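You operate a simulated robot arm through the tools that you are given. There is no shell and no other tool. Be economical: measure what you need, move in short steps, check, and stop when the job is done.

You run a simulated two-armed robot. Do the job below in one go: nothing can be reset, and whatever is moved stays where it is left.

## Task
Pick up the can from the top of the goods stand with one hand, pass it to the other hand and put it on the top of the bench. Set down upright: can.

It is judged by the outcome, as a careful person would: the job done as asked, and still so three seconds after it is handed in. It fails if anything else is knocked over, pushed out of place, dropped, spilled or broken.

## Robot
Two 7-joint arms with two-finger parallel grippers on one trunk, on a base that drives. Base frame: it is fixed to the floor where the robot stands at the start and does not move with it; the origin is under the middle of the robot, x ahead of it, y to its left, z up. Units: cm, rad, N and s.
The left shoulder is at the start at [18, 17.4, 92.7], the right one opposite. With the tool pointing down near the work surface each hand reaches from about 44 to 82 cm from the robot's upright axis, wherever it stands, measured 20 degrees to its own side. Places, roughly: top of the bench [300, -100, 80]. Payload 3.6 kg a hand.
Tool frame (each hand has its own): the origin (TCP) lies between the finger pads and is the grasp point; the fingertips stand 3 cm ahead of it; z points along the fingers, y is the line along which they close. The gripper opens to 11 cm. The fingers are 2 cm wide and 1 cm thick; the gripper's body (4.8 by 11.2 cm) begins 5.5 cm behind the TCP.
Orientation is that of the tool frame in the base frame, as [roll, pitch, yaw] about the fixed x, y, z axes, in that order (R = Rz(yaw) Ry(pitch) Rx(roll)). With the fingers straight down and closing along the base's y, the tool's x points along the base's -x, its y along +y and its z along -z.

## Interface
- The arms move only by the tool nudge_tool. It takes "left_moves", "right_moves" or both (then of equal length, played together; a hand with none holds still); each is a list of rows, each an object (a shift or turn left out is 0, a gripper value left out holds the last) with "grip": the finger opening in cm, from 0 to 11; "xyz": the shift along the base's x, y, z in units of 100 mm (1.0 is 100 mm), a list of three; "turn": the turn, a rotation vector about the base's x, y, z in units of 120 degrees (1.0 is 120 degrees), a list of three. In form: [{"grip": grip, "xyz": [dx, dy, dz], "turn": [rx, ry, rz]}, ...]. A call has 1 to 8 rows; each row is the pose to reach, as a shift and turn from the pose commanded when the call began. A call with a number of a shift or a turn outside -1 to 1 is refused whole. Each row takes 0.2 s and may step no farther than 5 cm and 0.15 rad from the row before; otherwise, or with a gripper value out of range, the whole call is refused. Where a pose cannot be reached the arm comes as near as it can. A force on the tool above 40 N (or 10 N above the force at the start of the call, whichever is more), or a blocked arm, ends the call early, and 0.2 s more pass. Each finger travels about 15.3 cm/s and halts on what it meets, pressing with about 35 N; the grip force reading is that of the motor and also rises with nothing between the fingers. The clock runs only during rows and for 0.2 s after the last one: add rows that repeat a pose to give the fingers time. It gives the time, the measured TCP pose, the force on the tool (base axes), the opening and the grip force at its end, in the units of the frame above (readings bear some noise), with the torque about the TCP (base axes, N m) and any sound that the robot's microphone picked up.
- Cameras (640 x 400 px; columns grow to the right, rows downward): "scene" is now at [30.62, -0.18, 109.39]; the picture's right is [-0.02, -1.00, 0.00], its down [-0.58, 0.01, -0.82] and it looks along [0.82, -0.01, -0.58] (base axes); focal length 214 px, centre (320, 200). "left" rides on the left gripper at [7.3, -1.7, -10.3] in its tool frame; the picture's right is [0.23, 0.97, 0.00], its down [-0.76, 0.18, -0.62] and it looks along [-0.61, 0.14, 0.78] (tool axes); focal length 222 px, centre (320, 200). "right" rides on the right gripper at [7.2, 1.7, -10.3] in its tool frame; the picture's right is [-0.23, 0.97, 0.00], its down [-0.76, -0.18, -0.62] and it looks along [-0.61, -0.14, 0.78] (tool axes); focal length 222 px, centre (320, 200). There is no depth. A picture from a camera that has moved, and an enlarged one, comes with that camera's place and axes in the base frame and with its lens.
- camera(camera): a new picture of that camera. It takes no simulated time.
- lift_body(by): slides the trunk up (or, below 0, down) by that many cm; the arms and the scene camera ride with it, the base frame stays. It gives what a move gives, with no picture.
- steer(legs): drives the robot by 1 to 6 legs, each [ahead, left, turn to the left] in cm, cm and rad, along the robot's own axes; the way and the turn of a leg run together, so that a leg with both is an arc; at most 150 cm and 3.142 rad a leg. The arms and the cameras ride along, it lands a little off, and it stops where it bumps. It gives what a move gives.
- turn_head(pan, tilt): turns the head with the scene camera to pan (to the left, within 1.501 rad either way) and tilt (down, from -0.506 to 1.204), counted from straight ahead of the robot. It gives what a move gives.
- close_up(camera, box): a new picture of the part [left, top, right, bottom] of that camera's present view, enlarged. It takes no simulated time.
- job_done(): hands the job in; it is judged then, once.

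Go step by step. Nothing tells you exact positions but the pictures and the camera data: compare them with the known pose of the tool, close in by small moves and look again before you grip or let go. The budget is 120 turns and 88 pictures, counting those below and the enlarged ones. Unless the task says otherwise, let go and move clear before handing in, and close with one line.

The tools are called after "Call:" as name(argument=value, ...) on one line, values as JSON. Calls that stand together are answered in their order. nudge_tool: Moves the arms, as the interface text tells. Its arguments: {"type":"object","properties":{"left_moves":{"type":"array","items":{"type":"object","properties":{"grip":{"type":"number"},"xyz":{"type":"array","items":{"type":"number"}},"turn":{"type":"array","items":{"type":"number"}}}}},"right_moves":{"type":"array","items":{"type":"object","properties":{"grip":{"type":"number"},"xyz":{"type":"array","items":{"type":"number"}},"turn":{"type":"array","items":{"type":"number"}}}}}},"required":[]} The other tools are called the same way: lift_body (by) slides the trunk up or down; steer (legs) drives the base; turn_head (pan, tilt) turns the head that bears the scene camera; camera (camera) takes a picture; close_up (camera, box) takes an enlarged picture of a part of a camera's view; job_done () hands the job in.

At the start:

```text
clock: 0.0
left_tcp_pos: [41.09, 16.26, 90.54]
left_ee_rot: [-3.138, -0.002, -3.139]
left_contact_force: [-0.5, 0.5, 0.3]
left_ft_torque: [0.03, -0.01, 0.01]
left_width: 10.99
left_gripper_force: 0.1
right_tcp_pos: [37.2, -17.72, 96.23]
right_ee_rot: [3.14, -0.002, 3.14]
right_contact_force: [-0.7, 0.3, 0.4]
right_ft_torque: [-0.01, -0.04, -0.02]
right_width: 11.0
right_gripper_force: 0.0
trunk travel left (down, up): [-5.0, 71.3]
robot x, y, heading: [0.21, -0.13, 0.001]
head pan, tilt: [-0.016, 0.616]
```

scene: 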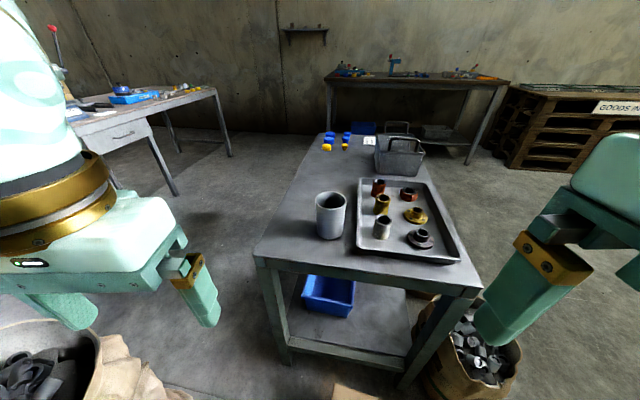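
right: 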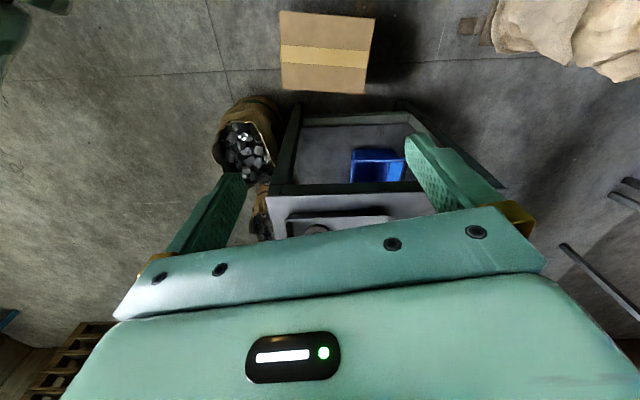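
left: 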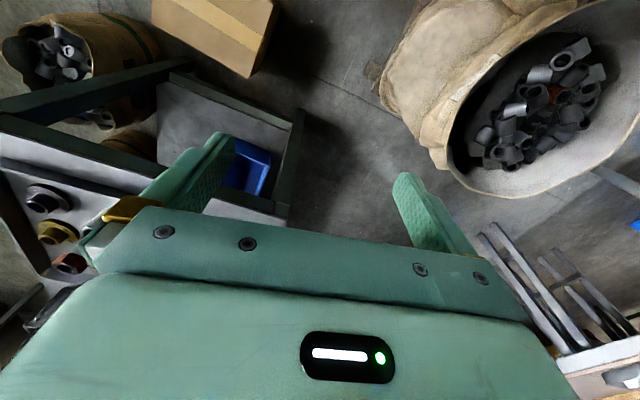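

The near table holds a grey can-like vessel, with a far bench around [300,-100,80] and a "GOODS IN" pallet stack to the right. I'll look closer to tell which is the goods stand and which object is the can.

Call:
close_up(camera="scene", box=[240, 110, 480, 280])

Call:
turn_head(pan=-0.6, tilt=0.25)

Call:
camera(camera="scene")

```text
2.35 times, centred on (360, 195) of scene
camera zoom: at [30.62, -0.18, 109.39], right [-0.02, -1.0, 0.0], down [-0.58, 0.01, -0.82], along [0.82, -0.01, -0.58], focal length 505 px, centre (226, 212)
```

zoom: 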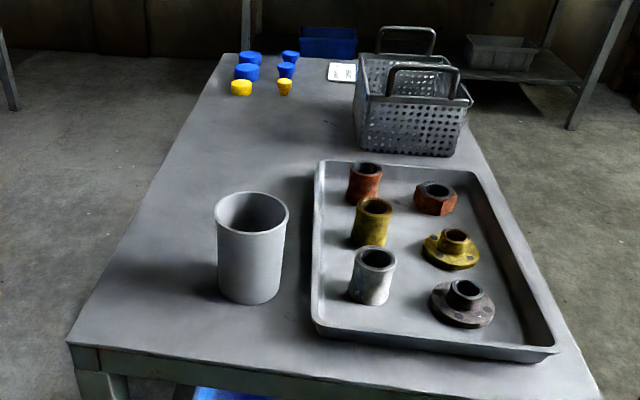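

```text
clock: 1.0
left_tcp_pos: [41.02, 16.21, 90.47]
left_ee_rot: [-3.14, -0.002, -3.139]
left_contact_force: [0.4, -0.3, 0.4]
left_ft_torque: [0.03, -0.02, -0.02]
left_width: 10.99
left_gripper_force: 0.0
right_tcp_pos: [37.16, -17.77, 96.31]
right_ee_rot: [-3.142, -0.001, 3.141]
right_contact_force: [0.5, 0.4, 0.6]
right_ft_torque: [0.02, -0.02, 0.04]
right_width: 11.0
right_gripper_force: 0.1
trunk travel left (down, up): [-5.0, 71.3]
robot x, y, heading: [-0.07, -0.02, 0.001]
head pan, tilt: [-0.6, 0.25]
```

```text
83 pictures are left
camera scene: at [29.55, -5.31, 112.75], right [-0.56, -0.83, 0.0], down [-0.21, 0.14, -0.97], along [0.8, -0.55, -0.25], focal length 214 px, centre (320, 200)
```

scene: 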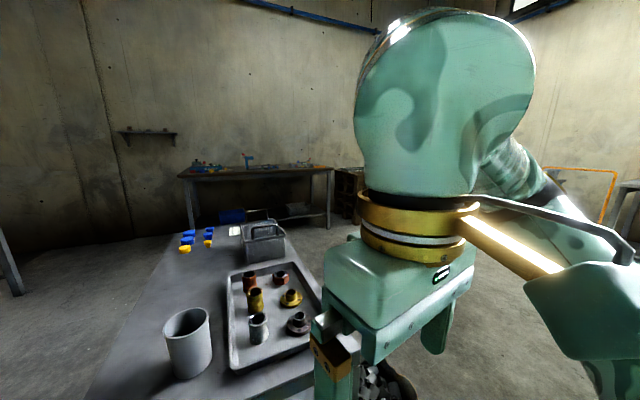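

The right arm blocks part of the view. I'll look at the pallet stack with less pan.

Call:
turn_head(pan=-0.1, tilt=0.5)

Call:
close_up(camera="scene", box=[280, 50, 640, 250])

Call:
turn_head(pan=0.9, tilt=0.4)

Call:
camera(camera="scene")

Call:
turn_head(pan=-1.4, tilt=0.4)

Call:
camera(camera="scene")

```text
clock: 1.9
left_tcp_pos: [41.1, 16.26, 90.53]
left_ee_rot: [-3.14, -0.003, -3.139]
left_contact_force: [-0.5, 0.6, 0.1]
left_ft_torque: [0.03, 0.01, 0.0]
left_width: 10.99
left_gripper_force: 0.0
right_tcp_pos: [37.26, -17.74, 96.34]
right_ee_rot: [-3.141, -0.002, -3.142]
right_contact_force: [-0.4, 0.4, -0.5]
right_ft_torque: [0.02, -0.01, -0.01]
right_width: 11.0
right_gripper_force: 0.0
trunk travel left (down, up): [-5.0, 71.3]
robot x, y, heading: [-0.25, 0.15, 0.002]
head pan, tilt: [-0.099, 0.499]
```

```text
1.78 times, centred on (460, 150) of scene
camera zoom: at [30.89, -0.95, 110.45], right [-0.1, -0.99, 0.0], down [-0.48, 0.05, -0.88], along [0.87, -0.09, -0.48], focal length 381 px, centre (71, 289)
```

zoom: 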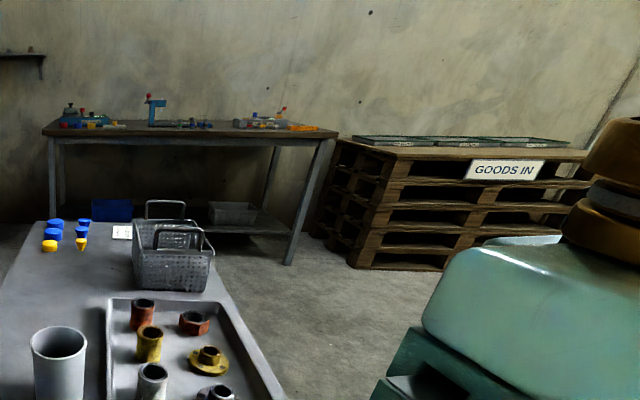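

```text
clock: 3.2
left_tcp_pos: [41.14, 16.17, 90.61]
left_ee_rot: [-3.14, -0.002, -3.14]
left_contact_force: [-0.3, -0.5, 0.8]
left_ft_torque: [0.02, -0.02, 0.03]
left_width: 11.0
left_gripper_force: 0.1
right_tcp_pos: [37.11, -17.75, 96.27]
right_ee_rot: [3.141, -0.002, -3.141]
right_contact_force: [0.3, -0.4, 0.0]
right_ft_torque: [-0.01, -0.01, 0.01]
right_width: 10.98
right_gripper_force: 0.1
trunk travel left (down, up): [-5.0, 71.3]
robot x, y, heading: [0.66, -0.02, -0.001]
head pan, tilt: [0.901, 0.4]
```

```text
81 pictures are left
camera scene: at [27.59, 7.21, 111.36], right [0.78, -0.62, 0.0], down [-0.24, -0.3, -0.92], along [0.57, 0.72, -0.39], focal length 214 px, centre (320, 200)
```

scene: 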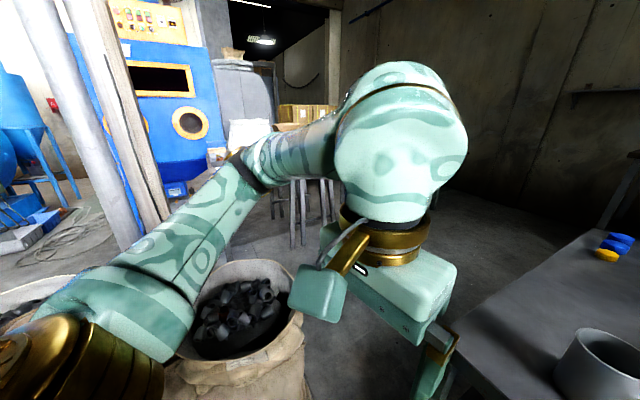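

```text
clock: 5.3
left_tcp_pos: [41.0, 16.25, 90.45]
left_ee_rot: [-3.139, -0.003, -3.14]
left_contact_force: [-0.5, 0.1, 0.1]
left_ft_torque: [-0.01, 0.0, 0.03]
left_width: 11.0
left_gripper_force: 0.2
right_tcp_pos: [37.07, -17.66, 96.23]
right_ee_rot: [-3.141, -0.001, 3.141]
right_contact_force: [-0.9, -0.8, 0.1]
right_ft_torque: [-0.01, 0.0, 0.0]
right_width: 10.98
right_gripper_force: 0.0
trunk travel left (down, up): [-5.0, 71.3]
robot x, y, heading: [-0.22, -0.09, 0.003]
head pan, tilt: [-1.4, 0.4]
```

```text
80 pictures are left
camera scene: at [23.42, -9.17, 111.36], right [-0.99, -0.17, 0.0], down [-0.07, 0.38, -0.92], along [0.16, -0.91, -0.39], focal length 214 px, centre (320, 200)
```

scene: 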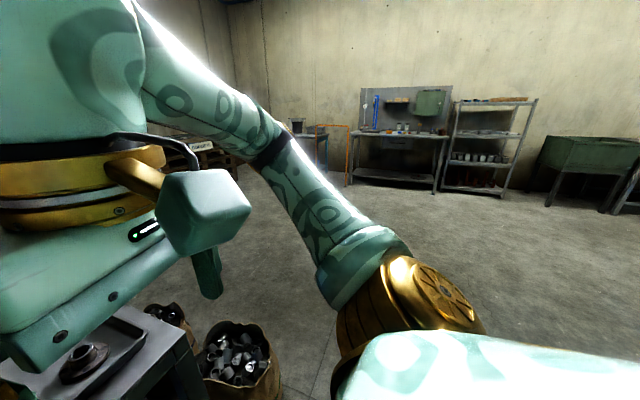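

The can is the grey open vessel on the near table (the goods stand), rim centre about [73.9, -3.3, 78.5], diameter about 7.7, table top about 67.5, with its near edge about 7 cm before the can. Plan: the left hand takes it low from the front, tool nearly horizontal; the right hand takes it from above and sets it on the bench. First I turn the left hand forward.

Call:
nudge_tool(left_moves=[{"xyz": [0.2, -0.1, 0.05], "turn": [0, -0.07, 0]}, {"xyz": [0.4, -0.2, 0.1], "turn": [0, -0.14, 0]}, {"xyz": [0.6, -0.3, 0.15], "turn": [0, -0.21, 0]}, {"xyz": [0.8, -0.4, 0.2], "turn": [0, -0.28, 0]}, {"xyz": [0.95, -0.5, 0.2], "turn": [0, -0.35, 0]}, {"xyz": [1, -0.6, 0.2], "turn": [0, -0.42, 0]}, {"xyz": [1, -0.7, 0.2], "turn": [0, -0.49, 0]}, {"xyz": [1, -0.8, 0.2], "turn": [0, -0.56, 0]}])

Call:
turn_head(pan=0, tilt=0.7)

Call:
camera(camera="scene")

Call:
camera(camera="left")

```text
clock: 7.1
left_tcp_pos: [51.61, 7.66, 92.75]
left_ee_rot: [-3.135, 1.174, -3.139]
left_contact_force: [0.1, 0.6, 0.1]
left_ft_torque: [-0.02, 0.02, -0.01]
left_width: 10.99
left_gripper_force: 0.0
left hand out of reach, approached as far as the arm can: row 8
right_tcp_pos: [37.11, -17.81, 96.28]
right_ee_rot: [3.141, -0.002, -3.139]
right_contact_force: [0.1, -0.5, 0.4]
right_ft_torque: [0.01, -0.02, -0.01]
right_width: 11.0
right_gripper_force: 0.1
trunk travel left (down, up): [-5.0, 71.3]
robot x, y, heading: [-0.01, -0.06, 0.002]
head pan, tilt: [-1.4, 0.4]
```

```text
clock: 8.7
left_tcp_pos: [51.74, 7.55, 92.85]
left_ee_rot: [-3.137, 1.169, -3.139]
left_contact_force: [0.5, 0.4, -0.2]
left_ft_torque: [0.04, 0.0, -0.01]
left_width: 10.98
left_gripper_force: 0.1
right_tcp_pos: [37.13, -17.79, 96.36]
right_ee_rot: [-3.141, -0.003, -3.14]
right_contact_force: [0.1, 0.0, -0.4]
right_ft_torque: [-0.02, 0.01, 0.01]
right_width: 11.02
right_gripper_force: 0.1
trunk travel left (down, up): [-5.0, 71.3]
robot x, y, heading: [-0.12, 0.14, -0.001]
head pan, tilt: [0.0, 0.7]
```

```text
79 pictures are left
camera scene: at [30.33, -0.05, 108.67], right [0.0, -1.0, 0.0], down [-0.64, 0.0, -0.76], along [0.76, 0.0, -0.64], focal length 214 px, centre (320, 200)
```

scene: 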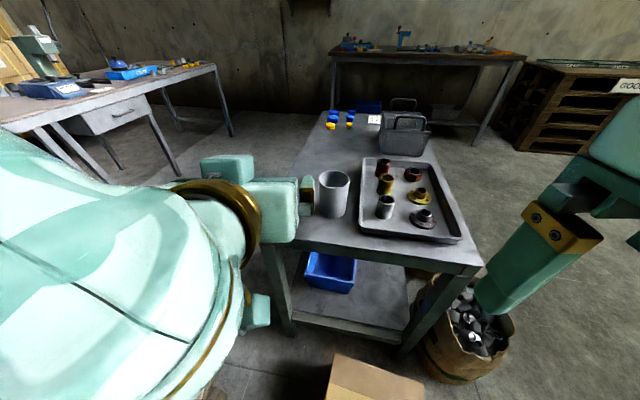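

```text
78 pictures are left
camera left: at [39.41, 5.96, 90.1], right [-0.09, 0.97, -0.21], down [-0.28, 0.18, 0.94], along [0.96, 0.14, 0.25], focal length 222 px, centre (320, 200)
```

left: 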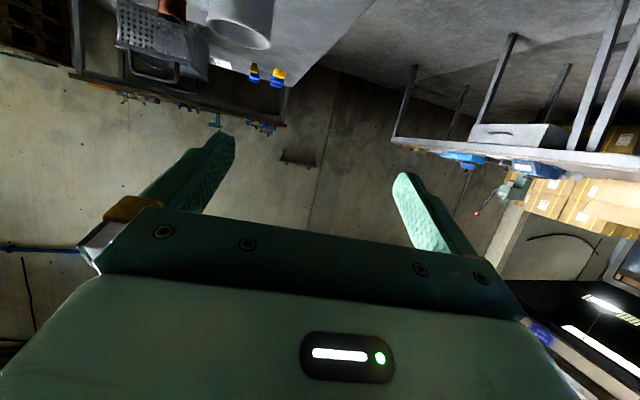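

The left hand now points forward at about [51.7, 7.6, 92.8], 23° below horizontal. I'll move it toward a standoff in front of the can.

Call:
nudge_tool(left_moves=[{"xyz": [0.2, -0.2, -0.3]}, {"xyz": [0.4, -0.4, -0.6]}, {"xyz": [0.6, -0.7, -0.8]}, {"xyz": [0.8, -0.9, -1.0]}, {"xyz": [0.8, -1.0, -1.0]}])

Call:
camera(camera="scene")

Call:
camera(camera="left")

```text
clock: 9.8
left_tcp_pos: [59.63, -2.36, 82.95]
left_ee_rot: [-3.136, 1.17, -3.138]
left_contact_force: [0.0, -0.4, -0.1]
left_ft_torque: [0.0, 0.0, 0.04]
left_width: 11.01
left_gripper_force: 0.0
right_tcp_pos: [37.21, -17.77, 96.23]
right_ee_rot: [3.141, -0.002, -3.141]
right_contact_force: [-0.9, -0.3, -0.6]
right_ft_torque: [0.0, 0.03, 0.0]
right_width: 10.98
right_gripper_force: 0.1
trunk travel left (down, up): [-5.0, 71.3]
robot x, y, heading: [-0.03, -0.03, -0.001]
head pan, tilt: [0.0, 0.7]
```

```text
77 pictures are left
camera scene: at [30.31, -0.06, 108.68], right [0.0, -1.0, 0.0], down [-0.64, 0.0, -0.76], along [0.76, 0.0, -0.64], focal length 214 px, centre (320, 200)
```

scene: 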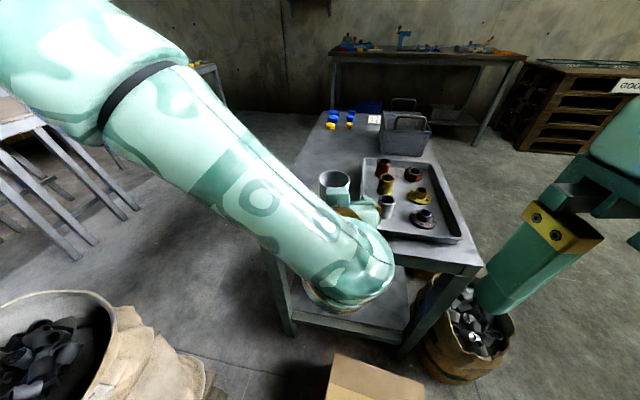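

```text
76 pictures are left
camera left: at [47.44, -4.16, 80.31], right [-0.09, 0.97, -0.21], down [-0.28, 0.18, 0.94], along [0.96, 0.14, 0.25], focal length 222 px, centre (320, 200)
```

left: 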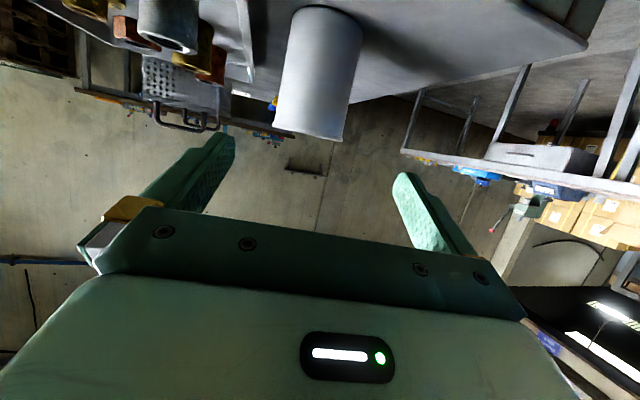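

The views agree: can centre about [73.9, -3.6], bottom about 67.8, rim 78.5. I'll drop the hand to the gripping height in front of the table edge.

Call:
nudge_tool(left_moves=[{"xyz": [0.1, -0.06, -0.35]}, {"xyz": [0.2, -0.12, -0.7]}, {"xyz": [0.2, -0.12, -1.0]}, {"xyz": [0.2, -0.12, -1.0]}])

Call:
camera(camera="left")

Call:
camera(camera="scene")

Call:
camera(camera="right")

```text
clock: 10.6
left_tcp_pos: [62.16, -4.24, 74.55]
left_ee_rot: [-3.096, 1.184, -3.099]
left_contact_force: [0.6, -1.9, 1.7]
left_ft_torque: [0.04, 0.12, 0.14]
left_width: 11.01
left_gripper_force: 0.0
right_tcp_pos: [37.39, -17.87, 96.3]
right_ee_rot: [-3.14, -0.002, 3.141]
right_contact_force: [0.3, -0.2, -0.6]
right_ft_torque: [-0.01, 0.06, -0.01]
right_width: 10.99
right_gripper_force: 0.1
trunk travel left (down, up): [-5.0, 71.3]
robot x, y, heading: [-0.0, 0.01, 0.001]
head pan, tilt: [0.0, 0.7]
stopped in row 3 (left hand): the force on the tool passed its limit at 47 N (the readings are from after the stop); the commanded pose is now the measured one
```

```text
75 pictures are left
camera left: at [50.07, -5.91, 71.79], right [-0.09, 0.97, -0.23], down [-0.29, 0.19, 0.94], along [0.95, 0.15, 0.27], focal length 222 px, centre (320, 200)
```

left: 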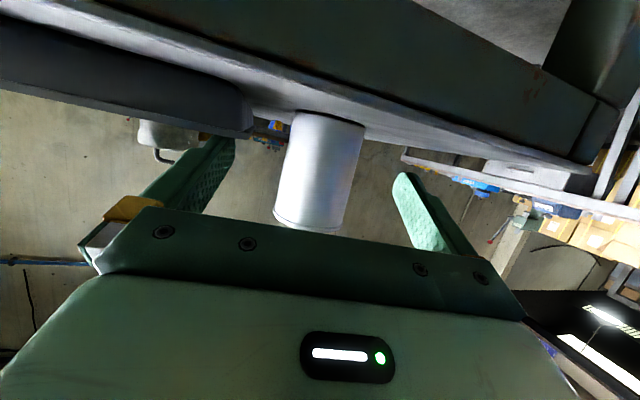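

```text
74 pictures are left
camera scene: at [30.45, -0.08, 108.62], right [0.0, -1.0, 0.0], down [-0.65, 0.0, -0.76], along [0.76, 0.0, -0.65], focal length 214 px, centre (320, 200)
```

scene: 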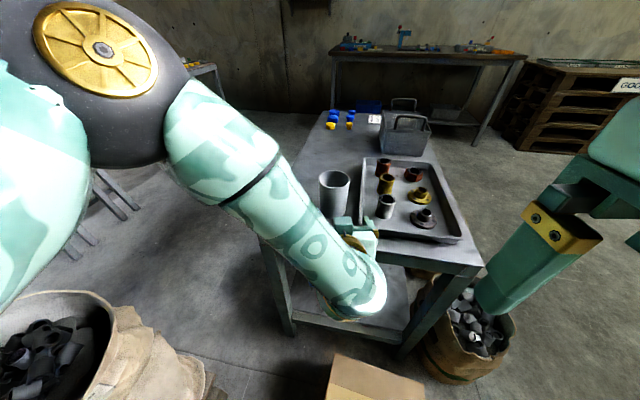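

```text
73 pictures are left
camera right: at [30.04, -16.15, 106.65], right [0.23, 0.97, 0.0], down [0.76, -0.18, 0.62], along [0.6, -0.14, -0.78], focal length 222 px, centre (320, 200)
```

right: 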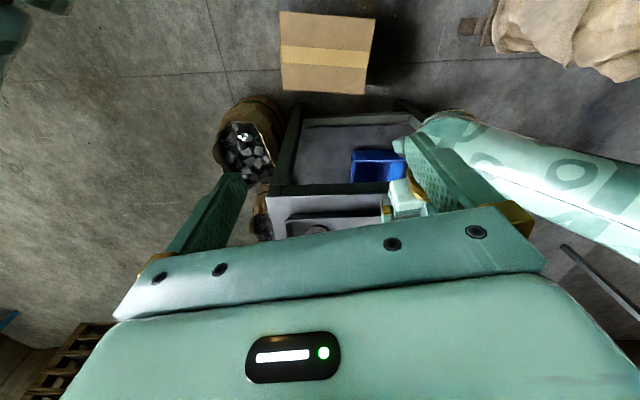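

The left hand touched something (likely the table edge, which runs skewed and nearer than I assumed). I'll back off upward and re-measure.

Call:
nudge_tool(left_moves=[{"xyz": [-0.2, 0.03, 0.3]}, {"xyz": [-0.4, 0.06, 0.3]}, {"xyz": [-0.4, 0.06, 0.3]}])

Call:
camera(camera="left")

Call:
close_up(camera="scene", box=[240, 140, 500, 300])

```text
clock: 11.4
left_tcp_pos: [58.34, -3.34, 77.56]
left_ee_rot: [-3.102, 1.186, -3.101]
left_contact_force: [0.8, -0.8, -0.2]
left_ft_torque: [0.01, -0.02, 0.02]
left_width: 11.01
left_gripper_force: 0.0
right_tcp_pos: [37.22, -17.83, 96.34]
right_ee_rot: [3.141, -0.002, -3.141]
right_contact_force: [0.1, 0.2, -0.9]
right_ft_torque: [0.0, 0.02, 0.02]
right_width: 11.01
right_gripper_force: 0.1
trunk travel left (down, up): [-5.0, 71.3]
robot x, y, heading: [0.23, 0.03, -0.003]
head pan, tilt: [0.0, 0.7]
```

```text
72 pictures are left
camera left: at [46.08, -5.19, 74.73], right [-0.09, 0.97, -0.23], down [-0.29, 0.19, 0.94], along [0.95, 0.15, 0.27], focal length 222 px, centre (320, 200)
```

left: 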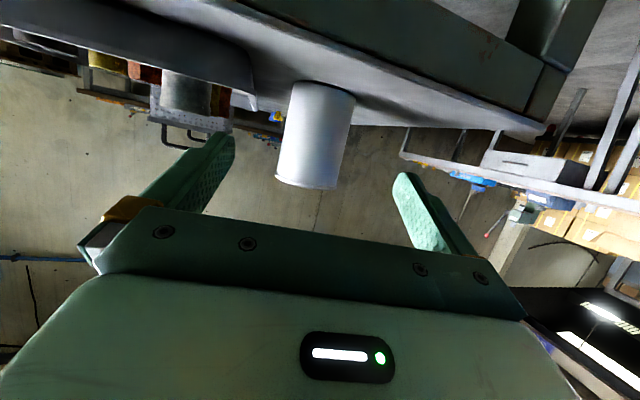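

```text
2.46 times, centred on (370, 220) of scene
camera zoom: at [30.35, -0.05, 108.67], right [0.0, -1.0, 0.0], down [-0.64, 0.0, -0.76], along [0.76, 0.0, -0.64], focal length 528 px, centre (197, 151)
```

zoom: 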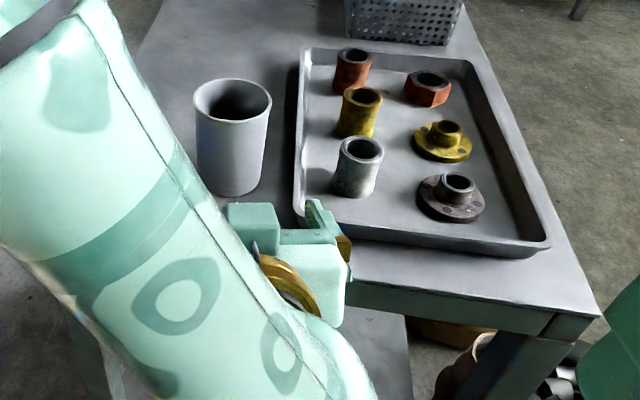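

The right finger probably met the tray's front-left corner; the table is yawed about -0.19 rad and its top is near 69.3. Revised can: centre about [72.6, -3.3], rim about 79.3. I'll align with the table's yaw and narrow the fingers to clear the tray.

Call:
nudge_tool(left_moves=[{"grip": 9.4, "xyz": [0.1, 0.1, 0], "turn": [0, 0, -0.05]}, {"grip": 9.4, "xyz": [0.25, 0.21, 0], "turn": [0, 0, -0.09]}, {"grip": 9.4, "xyz": [0.25, 0.21, 0], "turn": [0, 0, -0.09]}])

Call:
camera(camera="left")

Call:
close_up(camera="scene", box=[240, 140, 500, 300])

```text
clock: 12.2
left_tcp_pos: [61.39, -1.72, 78.16]
left_ee_rot: [-3.109, 1.18, 2.992]
left_contact_force: [0.7, -0.4, -0.3]
left_ft_torque: [-0.03, -0.04, -0.02]
left_width: 9.4
left_gripper_force: 0.1
left hand out of reach, approached as far as the arm can: row 2, 3
right_tcp_pos: [37.18, -17.76, 96.33]
right_ee_rot: [-3.14, -0.001, 3.14]
right_contact_force: [-0.2, -1.0, -0.5]
right_ft_torque: [0.02, 0.0, -0.01]
right_width: 11.0
right_gripper_force: 0.0
trunk travel left (down, up): [-5.0, 71.3]
robot x, y, heading: [0.17, 0.15, 0.003]
head pan, tilt: [0.0, 0.7]
```

```text
70 pictures are left
camera left: at [49.16, -1.19, 75.44], right [0.09, 0.97, -0.22], down [-0.25, 0.24, 0.94], along [0.96, -0.03, 0.26], focal length 222 px, centre (320, 200)
```

left: 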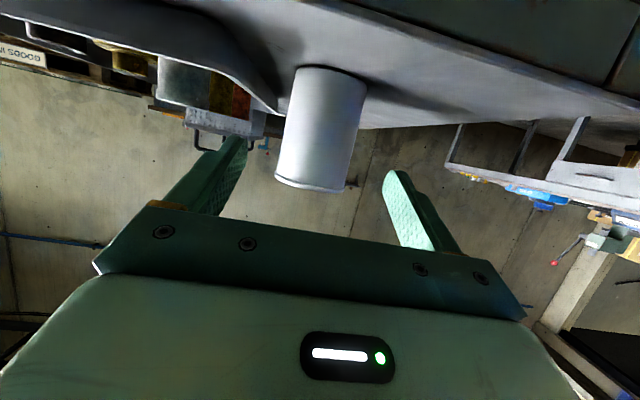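

```text
2.46 times, centred on (370, 220) of scene
camera zoom: at [30.36, -0.04, 108.66], right [0.0, -1.0, 0.0], down [-0.64, 0.0, -0.76], along [0.76, 0.0, -0.64], focal length 528 px, centre (197, 151)
```

zoom: 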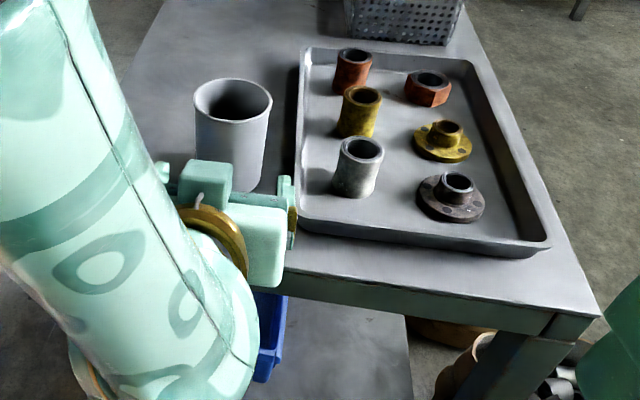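

The fingers are lined up with the can. I'll lower to about z 74.3 at standoff and check.

Call:
nudge_tool(left_moves=[{"xyz": [0.05, 0.03, -0.18]}, {"xyz": [0.1, 0.03, -0.36]}, {"xyz": [0.1, 0.03, -0.36]}])

Call:
camera(camera="left")

```text
clock: 13.0
left_tcp_pos: [62.45, -3.03, 76.14]
left_ee_rot: [-3.112, 1.175, 2.992]
left_contact_force: [-0.2, -0.4, 0.1]
left_ft_torque: [0.02, -0.01, 0.02]
left_width: 9.41
left_gripper_force: 0.0
left hand out of reach, approached as far as the arm can: row 1, 2, 3
right_tcp_pos: [37.25, -17.82, 96.39]
right_ee_rot: [-3.139, -0.002, 3.141]
right_contact_force: [0.5, 0.1, 0.1]
right_ft_torque: [-0.02, 0.01, 0.0]
right_width: 11.01
right_gripper_force: 0.1
trunk travel left (down, up): [-5.0, 71.3]
robot x, y, heading: [0.04, -0.02, 0.004]
head pan, tilt: [0.0, 0.7]
```

```text
68 pictures are left
camera left: at [50.19, -2.66, 73.45], right [0.09, 0.97, -0.22], down [-0.24, 0.24, 0.94], along [0.97, -0.03, 0.26], focal length 222 px, centre (320, 200)
```

left: 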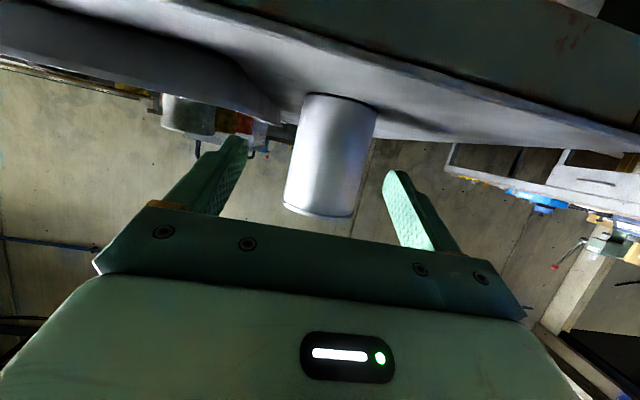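

The arm is cramped at this distance. I'll back the base off 10 cm to give it room and then re-approach.

Call:
steer(legs=[[-10, 0, 0]])

Call:
nudge_tool(left_moves=[{"xyz": [0.3, 0.1, 0]}, {"xyz": [0.7, 0.15, 0]}, {"xyz": [0.8, 0.15, -0.18]}, {"xyz": [0.8, 0.15, -0.18]}])

Call:
camera(camera="left")

```text
clock: 14.2
left_tcp_pos: [52.93, -3.23, 76.27]
left_ee_rot: [-3.112, 1.177, 2.99]
left_contact_force: [0.2, 0.2, -0.5]
left_ft_torque: [0.02, -0.02, -0.01]
left_width: 9.41
left_gripper_force: 0.1
right_tcp_pos: [27.58, -17.84, 96.38]
right_ee_rot: [-3.141, -0.003, 3.141]
right_contact_force: [0.2, 0.1, 0.2]
right_ft_torque: [-0.02, -0.03, 0.02]
right_width: 10.99
right_gripper_force: 0.1
trunk travel left (down, up): [-5.0, 71.3]
robot x, y, heading: [-9.7, 0.01, -0.003]
head pan, tilt: [0.0, 0.7]
```

```text
clock: 15.2
left_tcp_pos: [61.14, -3.33, 75.73]
left_ee_rot: [-3.121, 1.168, 2.989]
left_contact_force: [0.1, -0.1, -1.0]
left_ft_torque: [-0.03, -0.04, 0.0]
left_width: 9.41
left_gripper_force: 0.0
left hand out of reach, approached as far as the arm can: row 1, 2, 3, 4
right_tcp_pos: [27.59, -17.74, 96.37]
right_ee_rot: [3.141, -0.003, 3.14]
right_contact_force: [-0.7, 0.8, 1.4]
right_ft_torque: [-0.02, -0.02, -0.01]
right_width: 11.0
right_gripper_force: 0.1
trunk travel left (down, up): [-5.0, 71.3]
robot x, y, heading: [-9.86, 0.18, -0.006]
head pan, tilt: [0.0, 0.7]
```

```text
67 pictures are left
camera left: at [48.82, -3.0, 73.1], right [0.08, 0.97, -0.22], down [-0.24, 0.23, 0.94], along [0.97, -0.02, 0.25], focal length 222 px, centre (320, 200)
```

left: 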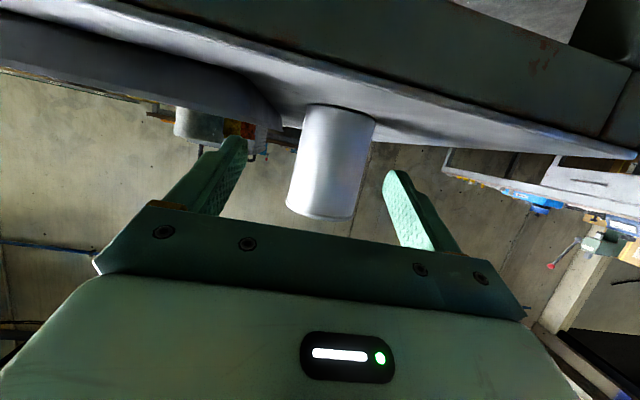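

The wrist is at its flexion limit. I'll raise the hand slightly and lower the trunk so the forearm is flatter.

Call:
nudge_tool(left_moves=[{"xyz": [-0.2, 0, 0.3], "turn": [0, 0.03, 0]}, {"xyz": [-0.4, 0, 0.5], "turn": [0, 0.06, 0]}])

Call:
lift_body(by=-4.8)

Call:
nudge_tool(left_moves=[{"xyz": [0.2, 0.1, 0]}, {"xyz": [0.4, 0.2, -0.1]}, {"xyz": [0.4, 0.2, -0.1]}])

```text
clock: 15.8
left_tcp_pos: [57.26, -3.49, 80.89]
left_ee_rot: [-3.074, 1.052, 3.024]
left_contact_force: [-0.5, 0.2, -0.5]
left_ft_torque: [0.02, 0.0, 0.01]
left_width: 9.42
left_gripper_force: 0.0
right_tcp_pos: [27.59, -17.77, 96.32]
right_ee_rot: [3.142, -0.002, 3.139]
right_contact_force: [-0.2, 0.3, -0.6]
right_ft_torque: [0.0, 0.0, 0.01]
right_width: 11.0
right_gripper_force: 0.1
trunk travel left (down, up): [-5.0, 71.3]
robot x, y, heading: [-9.67, 0.23, -0.002]
head pan, tilt: [0.0, 0.7]
```

```text
clock: 16.7
left_tcp_pos: [57.29, -3.38, 75.86]
left_ee_rot: [-3.074, 1.052, 3.021]
left_contact_force: [-0.9, 0.4, 0.0]
left_ft_torque: [0.02, 0.01, 0.03]
left_width: 9.42
left_gripper_force: 0.1
right_tcp_pos: [27.46, -17.73, 91.57]
right_ee_rot: [-3.141, 0.0, 3.138]
right_contact_force: [-0.1, 0.3, 0.4]
right_ft_torque: [0.0, -0.03, -0.01]
right_width: 11.01
right_gripper_force: 0.1
trunk travel left (down, up): [-0.2, 76.1]
robot x, y, heading: [-9.48, 0.11, -0.004]
head pan, tilt: [0.0, 0.7]
```

```text
clock: 17.5
left_tcp_pos: [61.52, -1.53, 74.73]
left_ee_rot: [-3.075, 1.053, 3.026]
left_contact_force: [0.3, 0.2, 0.3]
left_ft_torque: [0.01, 0.02, -0.02]
left_width: 9.39
left_gripper_force: 0.0
right_tcp_pos: [27.74, -17.74, 91.43]
right_ee_rot: [3.141, -0.001, 3.14]
right_contact_force: [-0.4, -0.1, 0.2]
right_ft_torque: [0.0, 0.01, -0.02]
right_width: 11.0
right_gripper_force: 0.0
trunk travel left (down, up): [-0.2, 76.1]
robot x, y, heading: [-9.28, -0.04, -0.001]
head pan, tilt: [0.0, 0.7]
```

Reachable now. I'll advance along the table's direction until the fingertips are just short of the can and check the centring.

Call:
nudge_tool(left_moves=[{"xyz": [0.2, -0.03, -0.03]}, {"xyz": [0.45, -0.05, -0.05]}, {"xyz": [0.45, -0.05, -0.05]}])

Call:
camera(camera="left")

Call:
close_up(camera="scene", box=[240, 100, 500, 260])

```text
clock: 18.3
left_tcp_pos: [66.12, -2.07, 74.47]
left_ee_rot: [-3.074, 1.05, 3.025]
left_contact_force: [-0.4, -0.1, 1.0]
left_ft_torque: [0.02, -0.01, -0.01]
left_width: 9.42
left_gripper_force: 0.1
right_tcp_pos: [27.55, -17.68, 91.57]
right_ee_rot: [-3.141, -0.002, 3.139]
right_contact_force: [-0.7, -0.1, -0.2]
right_ft_torque: [0.0, 0.01, 0.01]
right_width: 10.99
right_gripper_force: 0.1
trunk travel left (down, up): [-0.2, 76.1]
robot x, y, heading: [-9.41, -0.18, -0.005]
head pan, tilt: [0.0, 0.7]
```

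```text
66 pictures are left
camera left: at [53.56, -1.56, 73.28], right [0.06, 0.97, -0.23], down [-0.12, 0.24, 0.96], along [0.99, -0.03, 0.13], focal length 222 px, centre (320, 200)
```

left: 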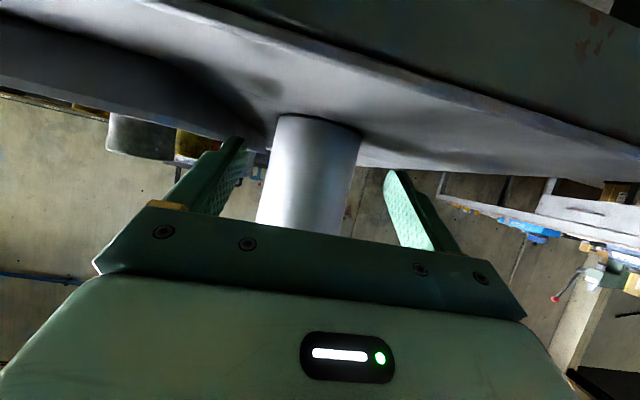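

```text
2.46 times, centred on (370, 180) of scene
camera zoom: at [23.87, -0.08, 103.46], right [0.0, -1.0, 0.0], down [-0.64, 0.0, -0.76], along [0.76, 0.0, -0.64], focal length 528 px, centre (197, 249)
```

zoom: 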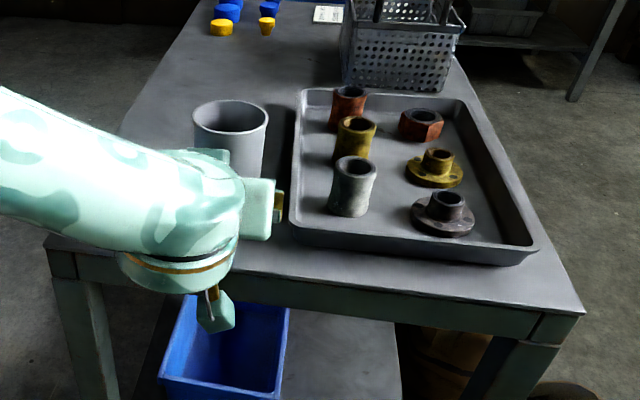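

Centred well: can axis about y -3.5. I'll slide in with slightly narrower fingers to keep off the tray, then look before closing.

Call:
nudge_tool(left_moves=[{"grip": 9.0, "xyz": [0.1, -0.03, 0]}, {"xyz": [0.25, -0.06, 0]}, {"xyz": [0.42, -0.1, 0]}, {"xyz": [0.58, -0.135, 0]}, {"xyz": [0.58, -0.135, 0]}])

Call:
camera(camera="left")

Call:
close_up(camera="scene", box=[240, 100, 500, 260])

```text
clock: 19.5
left_tcp_pos: [71.83, -3.08, 74.17]
left_ee_rot: [-3.074, 1.051, 3.026]
left_contact_force: [-0.3, 0.0, 0.0]
left_ft_torque: [-0.02, 0.03, -0.02]
left_width: 9.01
left_gripper_force: 0.0
right_tcp_pos: [27.65, -17.75, 91.45]
right_ee_rot: [-3.141, -0.002, 3.139]
right_contact_force: [1.2, -0.2, -0.2]
right_ft_torque: [0.01, -0.02, 0.03]
right_width: 11.02
right_gripper_force: 0.0
trunk travel left (down, up): [-0.2, 76.1]
robot x, y, heading: [-9.56, 0.02, -0.004]
head pan, tilt: [0.0, 0.7]
```

```text
64 pictures are left
camera left: at [59.31, -2.61, 73.09], right [0.06, 0.97, -0.23], down [-0.12, 0.24, 0.96], along [0.99, -0.03, 0.13], focal length 222 px, centre (320, 200)
```

left: 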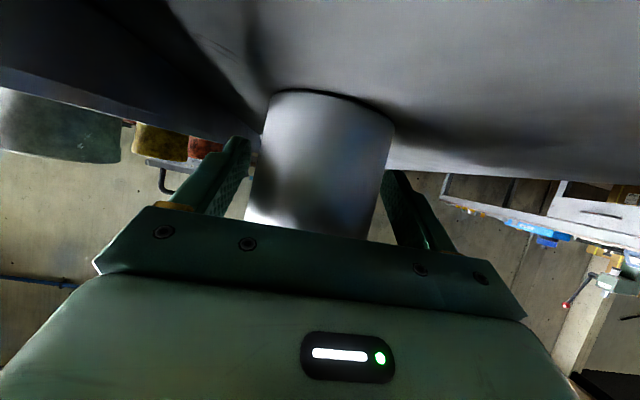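

```text
2.46 times, centred on (370, 180) of scene
camera zoom: at [23.88, -0.08, 103.46], right [0.0, -1.0, 0.0], down [-0.64, 0.0, -0.76], along [0.76, 0.0, -0.64], focal length 528 px, centre (197, 249)
```

zoom: 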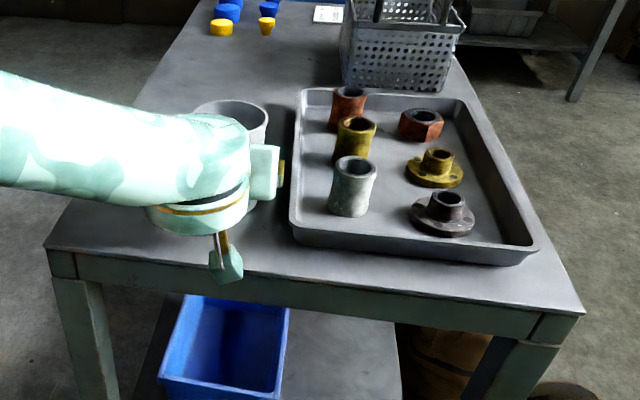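

The can is between the fingers, slightly nearer the left one. I'll shift 3 mm and close.

Call:
nudge_tool(left_moves=[{"xyz": [0.02, 0.03, 0]}, {"xyz": [0.02, 0.03, 0], "grip": 7}, {"xyz": [0.02, 0.03, 0], "grip": 6}, {"xyz": [0.02, 0.03, 0], "grip": 6}])

Call:
camera(camera="left")

```text
clock: 20.5
left_tcp_pos: [71.98, -2.82, 74.26]
left_ee_rot: [-3.073, 1.051, 3.025]
left_contact_force: [-0.6, 0.1, 0.1]
left_ft_torque: [0.05, -0.02, 0.0]
left_width: 6.89
left_gripper_force: 34.5
right_tcp_pos: [27.71, -17.74, 91.5]
right_ee_rot: [-3.141, -0.003, 3.14]
right_contact_force: [-0.4, 0.0, 0.7]
right_ft_torque: [0.01, -0.02, 0.01]
right_width: 11.01
right_gripper_force: 0.0
trunk travel left (down, up): [-0.2, 76.1]
robot x, y, heading: [-9.73, 0.04, -0.007]
head pan, tilt: [0.0, 0.7]
```

```text
62 pictures are left
camera left: at [59.43, -2.27, 73.15], right [0.06, 0.97, -0.23], down [-0.12, 0.24, 0.96], along [0.99, -0.03, 0.13], focal length 222 px, centre (320, 200)
```

left: 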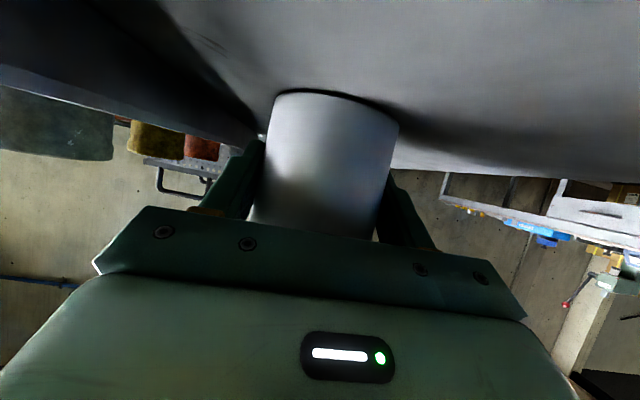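

Gripped (6.9 cm wide, 34 N). Now I lift straight up with the trunk and check.

Call:
lift_body(by=4)

Call:
lift_body(by=12)

Call:
camera(camera="scene")

Call:
camera(camera="left")

```text
clock: 21.3
left_tcp_pos: [71.98, -2.75, 78.07]
left_ee_rot: [-3.074, 1.048, 3.023]
left_contact_force: [0.1, -0.4, -1.2]
left_ft_torque: [0.0, -0.01, -0.01]
left_width: 6.86
left_gripper_force: 35.1
right_tcp_pos: [27.78, -17.74, 95.38]
right_ee_rot: [3.14, -0.003, 3.14]
right_contact_force: [0.2, -0.3, 0.3]
right_ft_torque: [-0.01, 0.03, 0.0]
right_width: 10.98
right_gripper_force: 0.1
trunk travel left (down, up): [-4.2, 72.1]
robot x, y, heading: [-9.57, 0.05, 0.0]
head pan, tilt: [0.0, 0.7]
```

```text
clock: 22.8
left_tcp_pos: [71.87, -2.9, 90.1]
left_ee_rot: [-3.073, 1.049, 3.024]
left_contact_force: [0.2, -0.3, -1.5]
left_ft_torque: [0.0, 0.0, 0.0]
left_width: 6.84
left_gripper_force: 35.2
right_tcp_pos: [27.8, -17.73, 107.52]
right_ee_rot: [-3.141, -0.004, 3.141]
right_contact_force: [-0.6, 0.4, -0.2]
right_ft_torque: [0.0, 0.03, -0.04]
right_width: 10.96
right_gripper_force: 0.1
trunk travel left (down, up): [-16.2, 60.1]
robot x, y, heading: [-9.38, 0.23, 0.001]
head pan, tilt: [0.0, 0.7]
```

```text
61 pictures are left
camera scene: at [14.01, -0.07, 120.65], right [0.0, -1.0, 0.0], down [-0.65, 0.0, -0.76], along [0.76, 0.0, -0.65], focal length 214 px, centre (320, 200)
```

scene: 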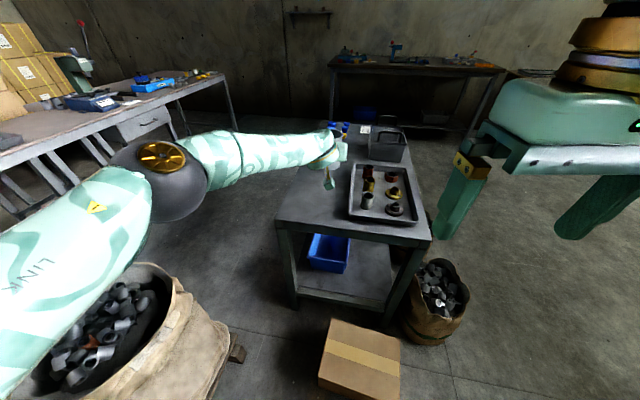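

```text
60 pictures are left
camera left: at [59.37, -2.41, 89.03], right [0.06, 0.97, -0.23], down [-0.12, 0.24, 0.96], along [0.99, -0.03, 0.13], focal length 222 px, centre (320, 200)
```

left: 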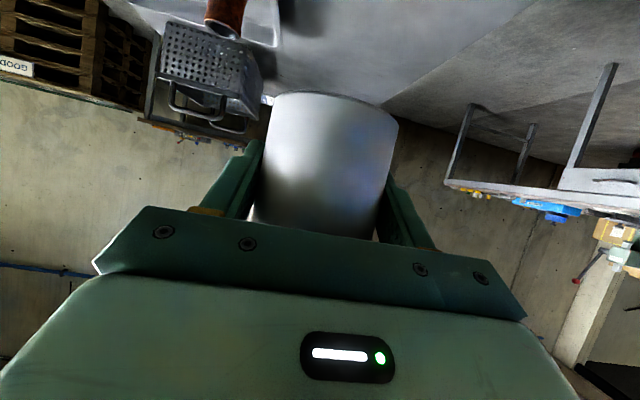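

The can is held upright and clear. I'll back away from the stand, then draw the left hand closer so the right hand can reach over it.

Call:
steer(legs=[[-25, 0, 0]])

Call:
nudge_tool(left_moves=[{"xyz": [-0.2, 0, 0.1]}, {"xyz": [-0.4, 0, 0.2]}, {"xyz": [-0.6, 0, 0.2]}, {"xyz": [-0.8, 0, 0.2]}, {"xyz": [-1.0, 0, 0.2]}])

Call:
camera(camera="scene")

```text
clock: 24.6
left_tcp_pos: [46.68, -2.83, 90.35]
left_ee_rot: [-3.074, 1.052, 3.024]
left_contact_force: [0.3, 0.9, -1.2]
left_ft_torque: [0.02, -0.01, -0.04]
left_width: 6.84
left_gripper_force: 35.4
right_tcp_pos: [2.48, -17.83, 107.55]
right_ee_rot: [3.14, -0.002, -3.141]
right_contact_force: [0.0, 0.6, 0.6]
right_ft_torque: [-0.02, -0.01, 0.02]
right_width: 11.0
right_gripper_force: 0.1
trunk travel left (down, up): [-16.2, 60.1]
robot x, y, heading: [-34.63, -0.23, 0.001]
head pan, tilt: [0.0, 0.7]
```

```text
clock: 25.8
left_tcp_pos: [37.03, -2.81, 92.4]
left_ee_rot: [-3.072, 1.052, 3.027]
left_contact_force: [-0.1, -0.2, -0.6]
left_ft_torque: [-0.01, -0.03, 0.01]
left_width: 6.84
left_gripper_force: 35.1
right_tcp_pos: [2.6, -17.72, 107.62]
right_ee_rot: [-3.141, -0.003, -3.141]
right_contact_force: [0.0, -0.1, -0.1]
right_ft_torque: [0.01, -0.01, 0.02]
right_width: 11.0
right_gripper_force: 0.0
trunk travel left (down, up): [-16.2, 60.1]
robot x, y, heading: [-34.35, -0.2, -0.001]
head pan, tilt: [0.0, 0.7]
```

```text
59 pictures are left
camera scene: at [-11.15, -0.03, 120.69], right [0.0, -1.0, 0.0], down [-0.64, 0.0, -0.76], along [0.76, 0.0, -0.64], focal length 214 px, centre (320, 200)
```

scene: 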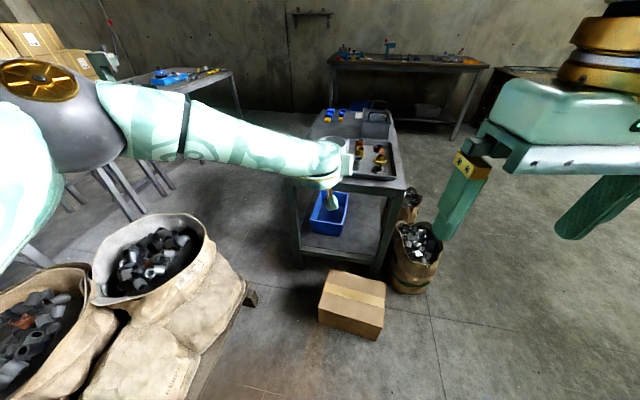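

Left hand holds the can at [37, -2.8]. To leave room for the right hand's camera, I'll yaw the left hand about 0.5 rad to the right so its wrist moves off to the left, keeping the can upright.

Call:
nudge_tool(left_moves=[{"xyz": [-0.1, 0, 0], "turn": [0, 0, -0.06]}, {"xyz": [-0.2, 0, 0], "turn": [0, 0, -0.12]}, {"xyz": [-0.3, 0, 0], "turn": [0, 0, -0.18]}, {"xyz": [-0.4, 0, 0], "turn": [0, 0, -0.24]}, {"xyz": [-0.4, 0, 0], "turn": [0, 0, -0.24]}])

Call:
camera(camera="scene")

```text
clock: 27.0
left_tcp_pos: [32.91, -2.64, 92.25]
left_ee_rot: [-3.071, 1.051, 2.522]
left_contact_force: [0.8, 0.1, -1.0]
left_ft_torque: [0.03, 0.0, 0.0]
left_width: 6.83
left_gripper_force: 34.8
right_tcp_pos: [2.61, -17.63, 107.45]
right_ee_rot: [3.141, -0.002, -3.141]
right_contact_force: [-0.4, 0.5, -0.4]
right_ft_torque: [0.03, -0.01, -0.01]
right_width: 11.01
right_gripper_force: 0.0
trunk travel left (down, up): [-16.2, 60.1]
robot x, y, heading: [-34.63, -0.16, 0.0]
head pan, tilt: [0.0, 0.7]
```

```text
58 pictures are left
camera scene: at [-11.12, -0.04, 120.68], right [0.0, -1.0, 0.0], down [-0.64, 0.0, -0.76], along [0.76, 0.0, -0.64], focal length 214 px, centre (320, 200)
```

scene: 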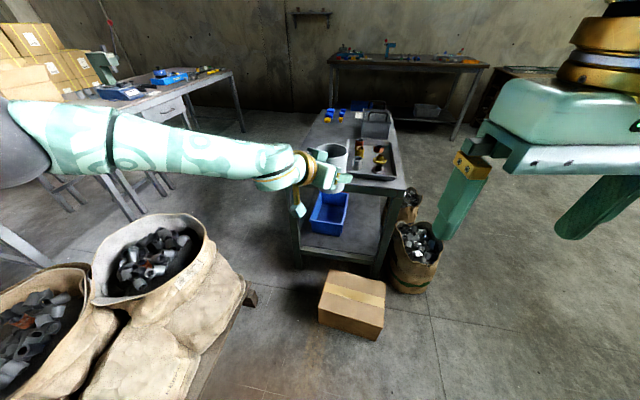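

The can is now visible. Zooming to locate its rim.

Call:
close_up(camera="scene", box=[270, 120, 400, 200])

Call:
nudge_tool(right_moves=[{"xyz": [0.4, 0, 0], "turn": [0, 0, -0.06]}, {"xyz": [0.7, 0, 0], "turn": [0, 0, -0.12]}, {"xyz": [1.0, 0, 0], "turn": [0, 0, -0.17]}])

Call:
camera(camera="right")

```text
4.92 times, centred on (335, 160) of scene
camera zoom: at [-11.12, -0.04, 120.68], right [0.0, -1.0, 0.0], down [-0.64, 0.0, -0.76], along [0.76, 0.0, -0.64], focal length 1056 px, centre (246, 397)
```

zoom: 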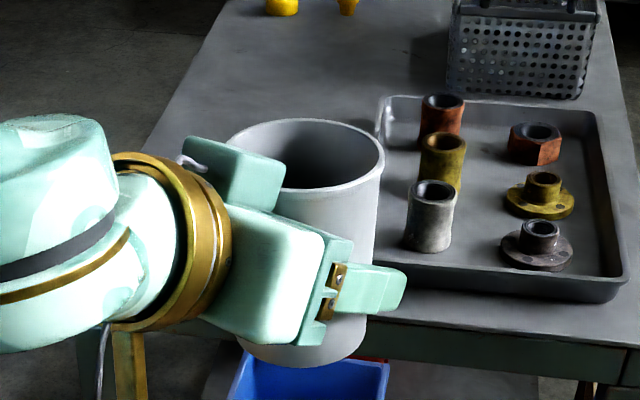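

```text
clock: 27.8
left_tcp_pos: [32.88, -2.67, 92.3]
left_ee_rot: [-3.073, 1.049, 2.524]
left_contact_force: [0.5, -0.1, -1.3]
left_ft_torque: [-0.02, -0.01, -0.02]
left_width: 6.83
left_gripper_force: 35.0
right_tcp_pos: [12.64, -17.51, 107.49]
right_ee_rot: [-3.142, -0.001, 2.784]
right_contact_force: [0.3, -0.4, -0.4]
right_ft_torque: [0.01, 0.02, 0.0]
right_width: 11.0
right_gripper_force: 0.0
trunk travel left (down, up): [-16.2, 60.1]
robot x, y, heading: [-34.39, -0.0, 0.003]
head pan, tilt: [0.0, 0.7]
```

```text
56 pictures are left
camera right: at [6.45, -13.4, 117.91], right [0.55, 0.83, 0.0], down [0.65, -0.43, 0.62], along [0.52, -0.34, -0.78], focal length 222 px, centre (320, 200)
```

right: 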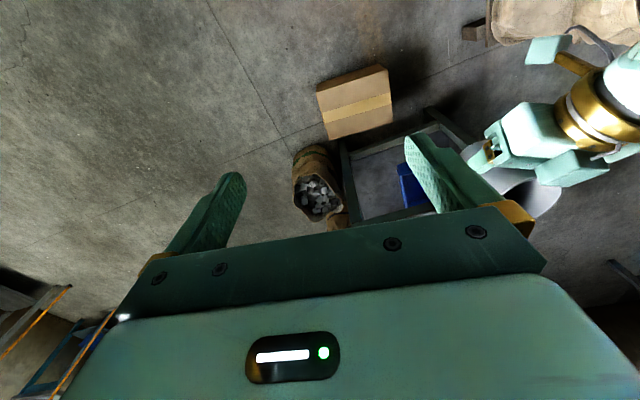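

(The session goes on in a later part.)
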